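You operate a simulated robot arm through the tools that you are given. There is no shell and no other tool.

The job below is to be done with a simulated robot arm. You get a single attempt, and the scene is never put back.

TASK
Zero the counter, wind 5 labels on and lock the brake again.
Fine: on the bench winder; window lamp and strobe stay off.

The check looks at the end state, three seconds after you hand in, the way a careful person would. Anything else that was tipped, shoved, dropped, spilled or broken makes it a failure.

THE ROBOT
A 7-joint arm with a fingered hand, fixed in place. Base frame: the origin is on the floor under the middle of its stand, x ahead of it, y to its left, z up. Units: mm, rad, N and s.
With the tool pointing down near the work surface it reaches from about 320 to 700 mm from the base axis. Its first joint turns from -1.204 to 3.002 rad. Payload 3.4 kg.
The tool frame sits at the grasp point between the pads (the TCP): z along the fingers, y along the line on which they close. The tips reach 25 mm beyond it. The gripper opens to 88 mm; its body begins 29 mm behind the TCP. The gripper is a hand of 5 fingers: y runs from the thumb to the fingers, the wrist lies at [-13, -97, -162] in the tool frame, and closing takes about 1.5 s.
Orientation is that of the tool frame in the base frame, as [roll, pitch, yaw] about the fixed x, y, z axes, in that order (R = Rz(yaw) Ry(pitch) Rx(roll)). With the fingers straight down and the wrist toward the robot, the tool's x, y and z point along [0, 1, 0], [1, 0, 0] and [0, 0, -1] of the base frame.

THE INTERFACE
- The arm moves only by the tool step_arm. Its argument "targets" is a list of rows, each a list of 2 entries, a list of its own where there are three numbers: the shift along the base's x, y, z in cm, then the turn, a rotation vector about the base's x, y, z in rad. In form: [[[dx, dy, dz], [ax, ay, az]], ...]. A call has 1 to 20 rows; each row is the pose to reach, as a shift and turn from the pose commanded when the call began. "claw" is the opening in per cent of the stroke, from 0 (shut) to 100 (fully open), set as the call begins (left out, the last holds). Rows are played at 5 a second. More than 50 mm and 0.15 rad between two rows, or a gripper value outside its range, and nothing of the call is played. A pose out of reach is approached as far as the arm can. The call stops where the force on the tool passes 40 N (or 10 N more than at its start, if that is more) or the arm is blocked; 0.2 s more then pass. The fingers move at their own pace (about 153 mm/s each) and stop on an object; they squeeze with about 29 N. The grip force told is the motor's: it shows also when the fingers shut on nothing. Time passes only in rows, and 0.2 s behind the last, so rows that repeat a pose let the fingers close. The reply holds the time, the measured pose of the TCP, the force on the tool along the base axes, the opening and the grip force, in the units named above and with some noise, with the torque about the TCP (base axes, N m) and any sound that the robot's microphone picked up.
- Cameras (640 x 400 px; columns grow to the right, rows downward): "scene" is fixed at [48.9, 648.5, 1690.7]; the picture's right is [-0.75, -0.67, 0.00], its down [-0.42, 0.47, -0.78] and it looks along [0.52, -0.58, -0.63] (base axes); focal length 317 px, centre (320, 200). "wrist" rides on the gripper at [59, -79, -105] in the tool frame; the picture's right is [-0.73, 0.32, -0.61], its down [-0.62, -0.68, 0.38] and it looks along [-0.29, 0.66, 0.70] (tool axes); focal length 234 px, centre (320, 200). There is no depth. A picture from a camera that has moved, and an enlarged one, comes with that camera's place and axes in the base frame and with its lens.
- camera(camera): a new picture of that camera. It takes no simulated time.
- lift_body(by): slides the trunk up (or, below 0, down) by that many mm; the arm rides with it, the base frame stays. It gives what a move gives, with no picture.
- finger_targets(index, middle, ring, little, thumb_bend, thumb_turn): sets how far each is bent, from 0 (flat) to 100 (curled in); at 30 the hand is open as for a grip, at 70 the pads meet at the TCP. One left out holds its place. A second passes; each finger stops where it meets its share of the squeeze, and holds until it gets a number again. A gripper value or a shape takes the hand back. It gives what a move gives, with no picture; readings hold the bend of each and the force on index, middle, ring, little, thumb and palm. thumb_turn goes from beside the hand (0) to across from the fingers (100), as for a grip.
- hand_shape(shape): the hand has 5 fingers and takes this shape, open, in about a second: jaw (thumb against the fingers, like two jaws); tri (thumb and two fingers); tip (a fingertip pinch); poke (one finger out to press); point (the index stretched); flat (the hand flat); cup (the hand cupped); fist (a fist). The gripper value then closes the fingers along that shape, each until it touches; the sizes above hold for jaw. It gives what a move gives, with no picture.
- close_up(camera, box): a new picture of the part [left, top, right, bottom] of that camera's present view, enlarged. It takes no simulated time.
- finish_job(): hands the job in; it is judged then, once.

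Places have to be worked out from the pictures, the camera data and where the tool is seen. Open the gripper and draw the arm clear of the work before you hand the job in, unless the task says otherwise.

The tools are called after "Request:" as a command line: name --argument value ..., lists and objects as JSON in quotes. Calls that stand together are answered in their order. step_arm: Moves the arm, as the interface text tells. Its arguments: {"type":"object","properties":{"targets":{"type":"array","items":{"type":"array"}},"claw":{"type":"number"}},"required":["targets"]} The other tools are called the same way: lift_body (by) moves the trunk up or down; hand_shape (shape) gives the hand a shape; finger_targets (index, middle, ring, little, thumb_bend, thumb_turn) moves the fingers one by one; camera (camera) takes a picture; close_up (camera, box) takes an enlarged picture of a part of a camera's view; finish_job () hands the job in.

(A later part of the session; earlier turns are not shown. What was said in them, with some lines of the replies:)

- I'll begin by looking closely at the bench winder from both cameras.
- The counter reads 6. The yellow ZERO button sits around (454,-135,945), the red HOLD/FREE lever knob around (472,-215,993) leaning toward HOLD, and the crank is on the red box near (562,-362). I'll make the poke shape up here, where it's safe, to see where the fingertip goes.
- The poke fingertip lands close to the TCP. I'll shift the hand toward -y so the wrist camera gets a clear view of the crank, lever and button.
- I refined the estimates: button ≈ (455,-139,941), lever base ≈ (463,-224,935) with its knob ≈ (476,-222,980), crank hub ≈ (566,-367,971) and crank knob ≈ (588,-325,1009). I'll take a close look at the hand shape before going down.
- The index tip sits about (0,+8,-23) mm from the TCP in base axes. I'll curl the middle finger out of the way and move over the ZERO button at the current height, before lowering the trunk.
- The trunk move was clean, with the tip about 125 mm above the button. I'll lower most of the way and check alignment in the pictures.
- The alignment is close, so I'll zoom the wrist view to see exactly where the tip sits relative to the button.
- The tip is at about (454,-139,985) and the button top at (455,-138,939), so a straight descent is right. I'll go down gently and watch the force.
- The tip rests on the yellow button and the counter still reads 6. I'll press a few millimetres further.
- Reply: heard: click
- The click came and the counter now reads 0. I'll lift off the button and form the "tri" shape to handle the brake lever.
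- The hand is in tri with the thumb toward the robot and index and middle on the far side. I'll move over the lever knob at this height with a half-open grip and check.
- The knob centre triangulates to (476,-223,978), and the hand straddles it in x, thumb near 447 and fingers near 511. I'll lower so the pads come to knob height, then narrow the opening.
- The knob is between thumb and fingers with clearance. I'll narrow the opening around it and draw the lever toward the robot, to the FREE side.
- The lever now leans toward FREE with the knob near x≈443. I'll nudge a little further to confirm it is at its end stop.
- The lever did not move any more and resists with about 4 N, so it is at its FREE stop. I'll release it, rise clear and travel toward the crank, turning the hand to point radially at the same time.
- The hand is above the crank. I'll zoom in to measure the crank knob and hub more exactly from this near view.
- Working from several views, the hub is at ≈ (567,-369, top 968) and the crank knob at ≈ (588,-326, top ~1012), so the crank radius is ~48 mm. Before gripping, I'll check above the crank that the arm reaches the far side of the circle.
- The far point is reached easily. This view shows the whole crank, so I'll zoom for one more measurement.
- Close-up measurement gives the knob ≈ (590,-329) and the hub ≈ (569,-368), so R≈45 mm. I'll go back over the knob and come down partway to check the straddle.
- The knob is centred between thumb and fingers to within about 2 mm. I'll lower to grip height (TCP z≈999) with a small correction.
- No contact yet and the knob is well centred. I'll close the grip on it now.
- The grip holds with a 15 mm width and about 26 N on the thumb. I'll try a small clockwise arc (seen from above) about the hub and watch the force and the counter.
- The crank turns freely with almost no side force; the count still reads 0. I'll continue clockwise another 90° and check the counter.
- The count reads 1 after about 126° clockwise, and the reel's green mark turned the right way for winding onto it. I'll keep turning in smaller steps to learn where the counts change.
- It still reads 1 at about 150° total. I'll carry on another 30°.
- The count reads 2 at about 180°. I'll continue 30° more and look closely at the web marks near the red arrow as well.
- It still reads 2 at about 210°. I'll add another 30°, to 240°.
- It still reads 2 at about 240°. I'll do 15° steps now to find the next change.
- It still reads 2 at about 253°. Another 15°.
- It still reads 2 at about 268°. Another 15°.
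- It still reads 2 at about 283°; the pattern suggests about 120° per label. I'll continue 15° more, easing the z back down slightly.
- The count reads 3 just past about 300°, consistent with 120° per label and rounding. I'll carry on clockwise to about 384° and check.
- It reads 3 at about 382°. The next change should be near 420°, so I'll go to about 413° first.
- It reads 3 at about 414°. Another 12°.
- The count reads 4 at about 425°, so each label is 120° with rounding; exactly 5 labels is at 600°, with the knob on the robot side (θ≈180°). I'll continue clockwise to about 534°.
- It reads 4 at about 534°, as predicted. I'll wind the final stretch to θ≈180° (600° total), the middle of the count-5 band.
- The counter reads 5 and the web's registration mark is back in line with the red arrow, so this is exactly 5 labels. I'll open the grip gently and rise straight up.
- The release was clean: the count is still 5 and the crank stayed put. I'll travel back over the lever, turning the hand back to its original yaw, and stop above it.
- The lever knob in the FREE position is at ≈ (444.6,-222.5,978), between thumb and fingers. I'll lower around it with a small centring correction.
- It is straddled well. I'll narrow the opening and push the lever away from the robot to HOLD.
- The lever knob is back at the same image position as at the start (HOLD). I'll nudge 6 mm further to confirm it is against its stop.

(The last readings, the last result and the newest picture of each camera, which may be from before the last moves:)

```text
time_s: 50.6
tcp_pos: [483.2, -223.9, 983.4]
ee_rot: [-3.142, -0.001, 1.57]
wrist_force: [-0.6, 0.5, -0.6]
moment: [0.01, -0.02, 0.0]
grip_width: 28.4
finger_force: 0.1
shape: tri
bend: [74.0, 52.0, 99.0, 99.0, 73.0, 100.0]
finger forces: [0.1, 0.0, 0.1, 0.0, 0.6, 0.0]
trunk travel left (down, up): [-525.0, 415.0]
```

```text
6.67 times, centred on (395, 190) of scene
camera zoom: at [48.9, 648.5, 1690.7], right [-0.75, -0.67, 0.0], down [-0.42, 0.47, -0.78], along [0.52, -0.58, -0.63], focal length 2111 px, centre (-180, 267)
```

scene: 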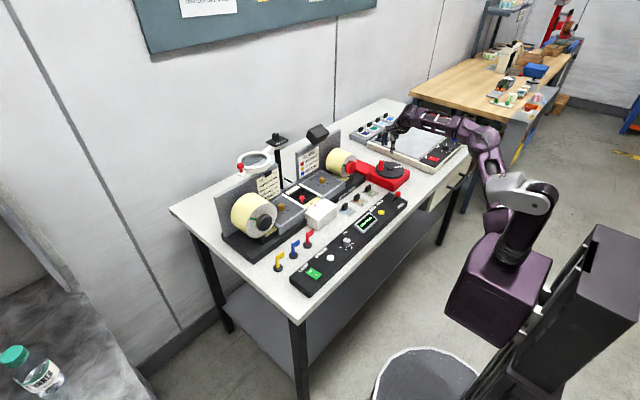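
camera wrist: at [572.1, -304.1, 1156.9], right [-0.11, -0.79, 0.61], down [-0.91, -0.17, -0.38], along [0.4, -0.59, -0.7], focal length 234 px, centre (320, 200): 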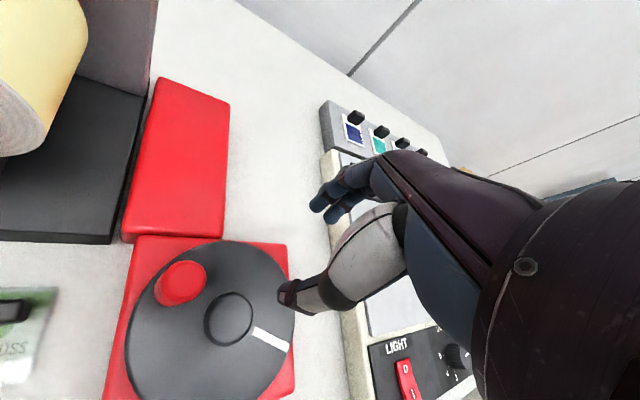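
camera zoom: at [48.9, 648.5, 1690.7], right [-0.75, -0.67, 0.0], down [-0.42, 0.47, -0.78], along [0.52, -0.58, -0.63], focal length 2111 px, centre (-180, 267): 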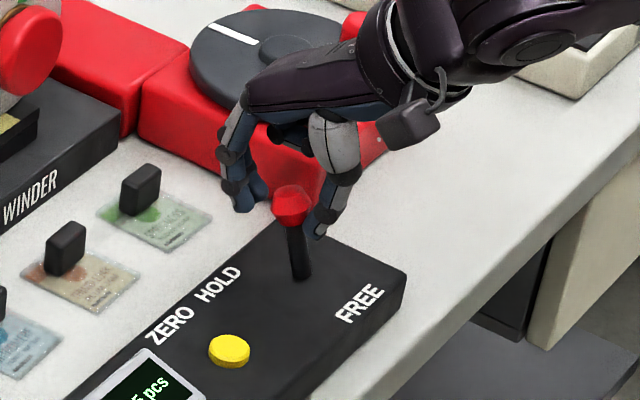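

The thumb is just touching and the knob hasn't moved. One more small push will confirm the stop.

Request:
step_arm --targets '[[[0.2, 0, 0], [0, 0, 0]], [[0.4, 0, 0], [0, 0, 0]], [[0.4, 0, 0], [0, 0, 0]]]'

Request:
close_up --camera "scene" --box '[360, 160, 430, 220]'

```text
time_s: 51.4
tcp_pos: [487.1, -223.2, 984.2]
ee_rot: [3.141, 0.0, 1.569]
wrist_force: [-2.2, -0.5, 1.2]
moment: [0.03, 0.05, -0.03]
grip_width: 29.5
finger_force: 0.0
shape: tri
bend: [74.0, 52.0, 99.0, 99.0, 72.0, 100.0]
finger forces: [0.0, 0.0, 0.1, 0.0, 2.0, 0.0]
trunk travel left (down, up): [-525.0, 415.0]
```

```text
6.67 times, centred on (395, 190) of scene
camera zoom: at [48.9, 648.5, 1690.7], right [-0.75, -0.67, 0.0], down [-0.42, 0.47, -0.78], along [0.52, -0.58, -0.63], focal length 2111 px, centre (-180, 267)
```

zoom: 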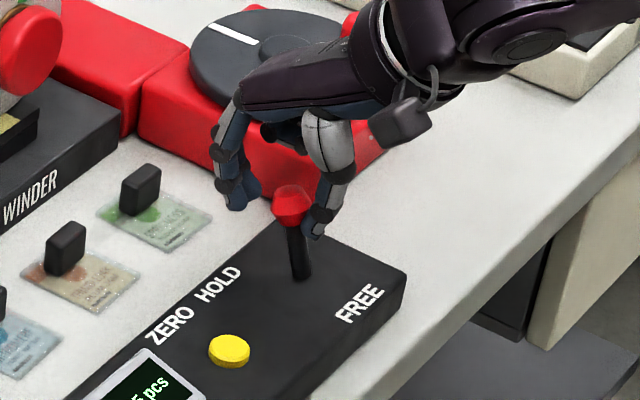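

The lever is firm at its HOLD stop. I'll re-centre, open the hand and raise it straight up clear of the bench.

Request:
step_arm --targets '[[[-0.4, 0, 0], [0, 0, 0]], [[-0.9, 0, 0], [0, 0, 0]], [[-0.9, 0, 0], [0, 0, 0]]]'

Request:
step_arm --targets '[[[0, 0, 0], [0, 0, 0]], [[0, 0, 0], [0, 0, 0]], [[0, 0, 3], [0, 0, 0]], [[0, 0, 6], [0, 0, 0]], [[0, 0, 10], [0, 0, 0]], [[0, 0, 14], [0, 0, 0]], [[0, 0, 14], [0, 0, 0]]]' --claw 60

Request:
close_up --camera "scene" --box '[290, 140, 440, 240]'

Request:
camera --camera "wrist"

```text
time_s: 52.2
tcp_pos: [479.1, -224.7, 984.0]
ee_rot: [3.142, 0.001, 1.57]
wrist_force: [0.5, -0.8, -0.6]
moment: [0.0, 0.02, 0.0]
grip_width: 28.3
finger_force: 0.1
shape: tri
bend: [74.0, 52.0, 99.0, 99.0, 73.0, 100.0]
finger forces: [0.0, 0.0, 0.0, 0.0, 0.1, 0.0]
trunk travel left (down, up): [-525.0, 415.0]
```

```text
time_s: 53.8
tcp_pos: [481.5, -223.5, 1125.7]
ee_rot: [3.141, 0.0, 1.57]
wrist_force: [0.4, -0.8, 0.8]
moment: [0.0, 0.01, -0.01]
grip_width: 52.8
finger_force: 0.0
shape: tri
bend: [74.0, 41.0, 99.0, 99.0, 65.0, 100.0]
finger forces: [0.0, 0.0, 0.0, 0.1, 0.1, 0.0]
trunk travel left (down, up): [-525.0, 415.0]
```

```text
4.00 times, centred on (365, 190) of scene
camera zoom: at [48.9, 648.5, 1690.7], right [-0.75, -0.67, 0.0], down [-0.42, 0.47, -0.78], along [0.52, -0.58, -0.63], focal length 1266 px, centre (140, 240)
```

zoom: 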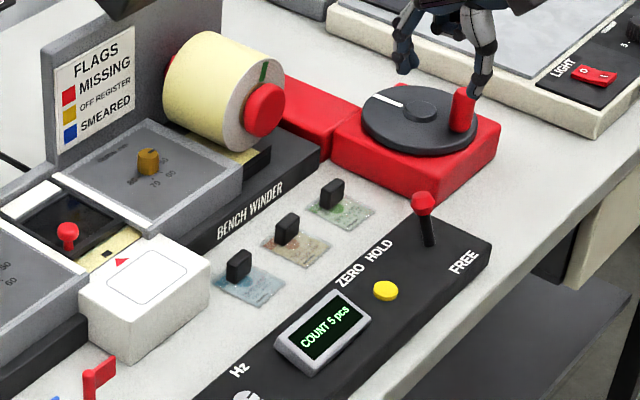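

```text
taken
camera wrist: at [403.5, -164.4, 1232.2], right [0.32, -0.73, 0.61], down [-0.68, -0.62, -0.38], along [0.66, -0.29, -0.7], focal length 234 px, centre (320, 200)
```

wrist: 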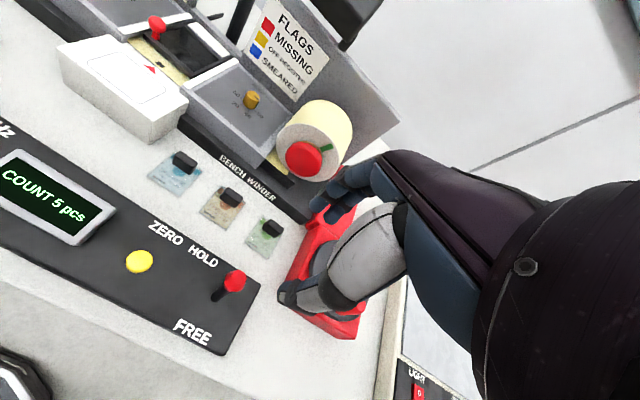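

The count is 5 and the lever is at HOLD. I'll raise the trunk, open the hand fully and do a final check of the whole bench.

Request:
lift_body --by 170

Request:
hand_shape --shape "jaw"

Request:
camera --camera "scene"

Request:
close_up --camera "scene" --box '[210, 120, 420, 300]'

Request:
close_up --camera "scene" --box '[340, 190, 420, 240]'

```text
time_s: 55.7
tcp_pos: [482.4, -223.1, 1297.0]
ee_rot: [3.141, 0.0, 1.569]
wrist_force: [-0.7, 0.2, 1.0]
moment: [0.02, -0.02, 0.0]
grip_width: 52.6
finger_force: 0.0
shape: tri
bend: [74.0, 41.0, 99.0, 99.0, 65.0, 100.0]
finger forces: [0.0, 0.1, 0.1, 0.0, 0.0, 0.1]
trunk travel left (down, up): [-695.0, 245.0]
```

```text
time_s: 56.6
tcp_pos: [483.2, -224.0, 1295.8]
ee_rot: [3.14, 0.002, 1.569]
wrist_force: [-1.1, 0.4, -0.4]
moment: [0.02, 0.01, -0.03]
grip_width: 87.9
finger_force: 0.0
shape: jaw
bend: [30.0, 30.0, 30.0, 30.0, 30.0, 98.0]
finger forces: [0.0, 0.0, 0.0, 0.0, 0.0, 0.0]
trunk travel left (down, up): [-695.0, 245.0]
```

```text
taken
```

scene: 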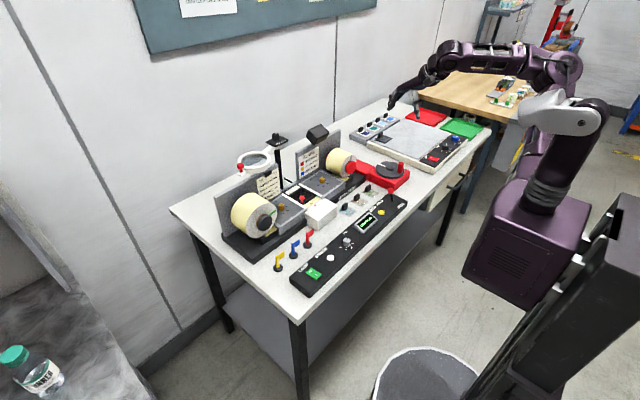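

```text
2.22 times, centred on (315, 210) of scene
camera zoom: at [48.9, 648.5, 1690.7], right [-0.75, -0.67, 0.0], down [-0.42, 0.47, -0.78], along [0.52, -0.58, -0.63], focal length 704 px, centre (331, 178)
```

zoom: 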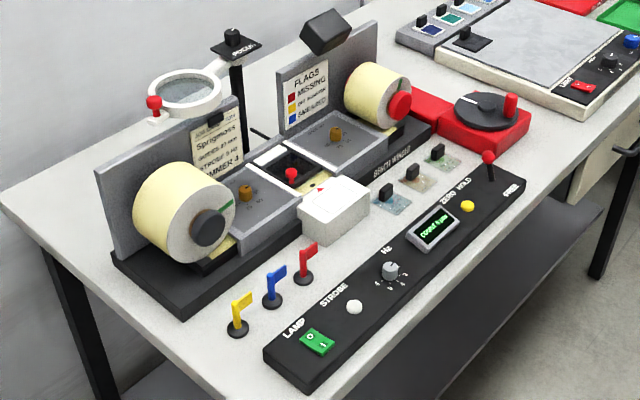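

```text
8.00 times, centred on (380, 215) of scene
camera zoom: at [48.9, 648.5, 1690.7], right [-0.75, -0.67, 0.0], down [-0.42, 0.47, -0.78], along [0.52, -0.58, -0.63], focal length 2533 px, centre (-160, 80)
```

zoom: 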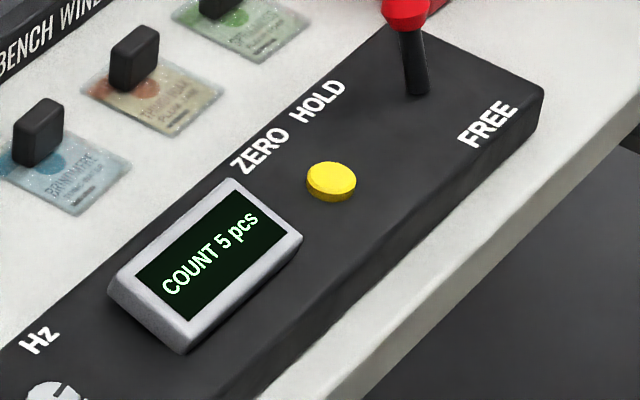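

The final check shows COUNT 5 pcs and the brake lever at HOLD. The lamp switch and strobe were never touched, nothing else has moved, and the hand is open and clear, so I'm handing in.

Request:
finish_job

```text
The job is handed in.
```

I zeroed the counter, wound 5 labels on and set the brake back to HOLD, then handed the job in. I don't have the check's verdict yet.

- **Counter:** the ZERO button clicked and the display went from 6 to 0. After winding it reads "COUNT 5 pcs".
- **Winding:** I turned the crank about 600° clockwise. Each label took about 120°, and the mark on the label web finished in line with the red arrow.
- **Brake:** I freed the lever for winding, then pushed it back to its HOLD stop. A further nudge didn't move it.
- **Everything else:** I never touched the window lamp or the strobe. Nothing else on the bench looks moved in the final pictures, and the hand is open and well above the bench.
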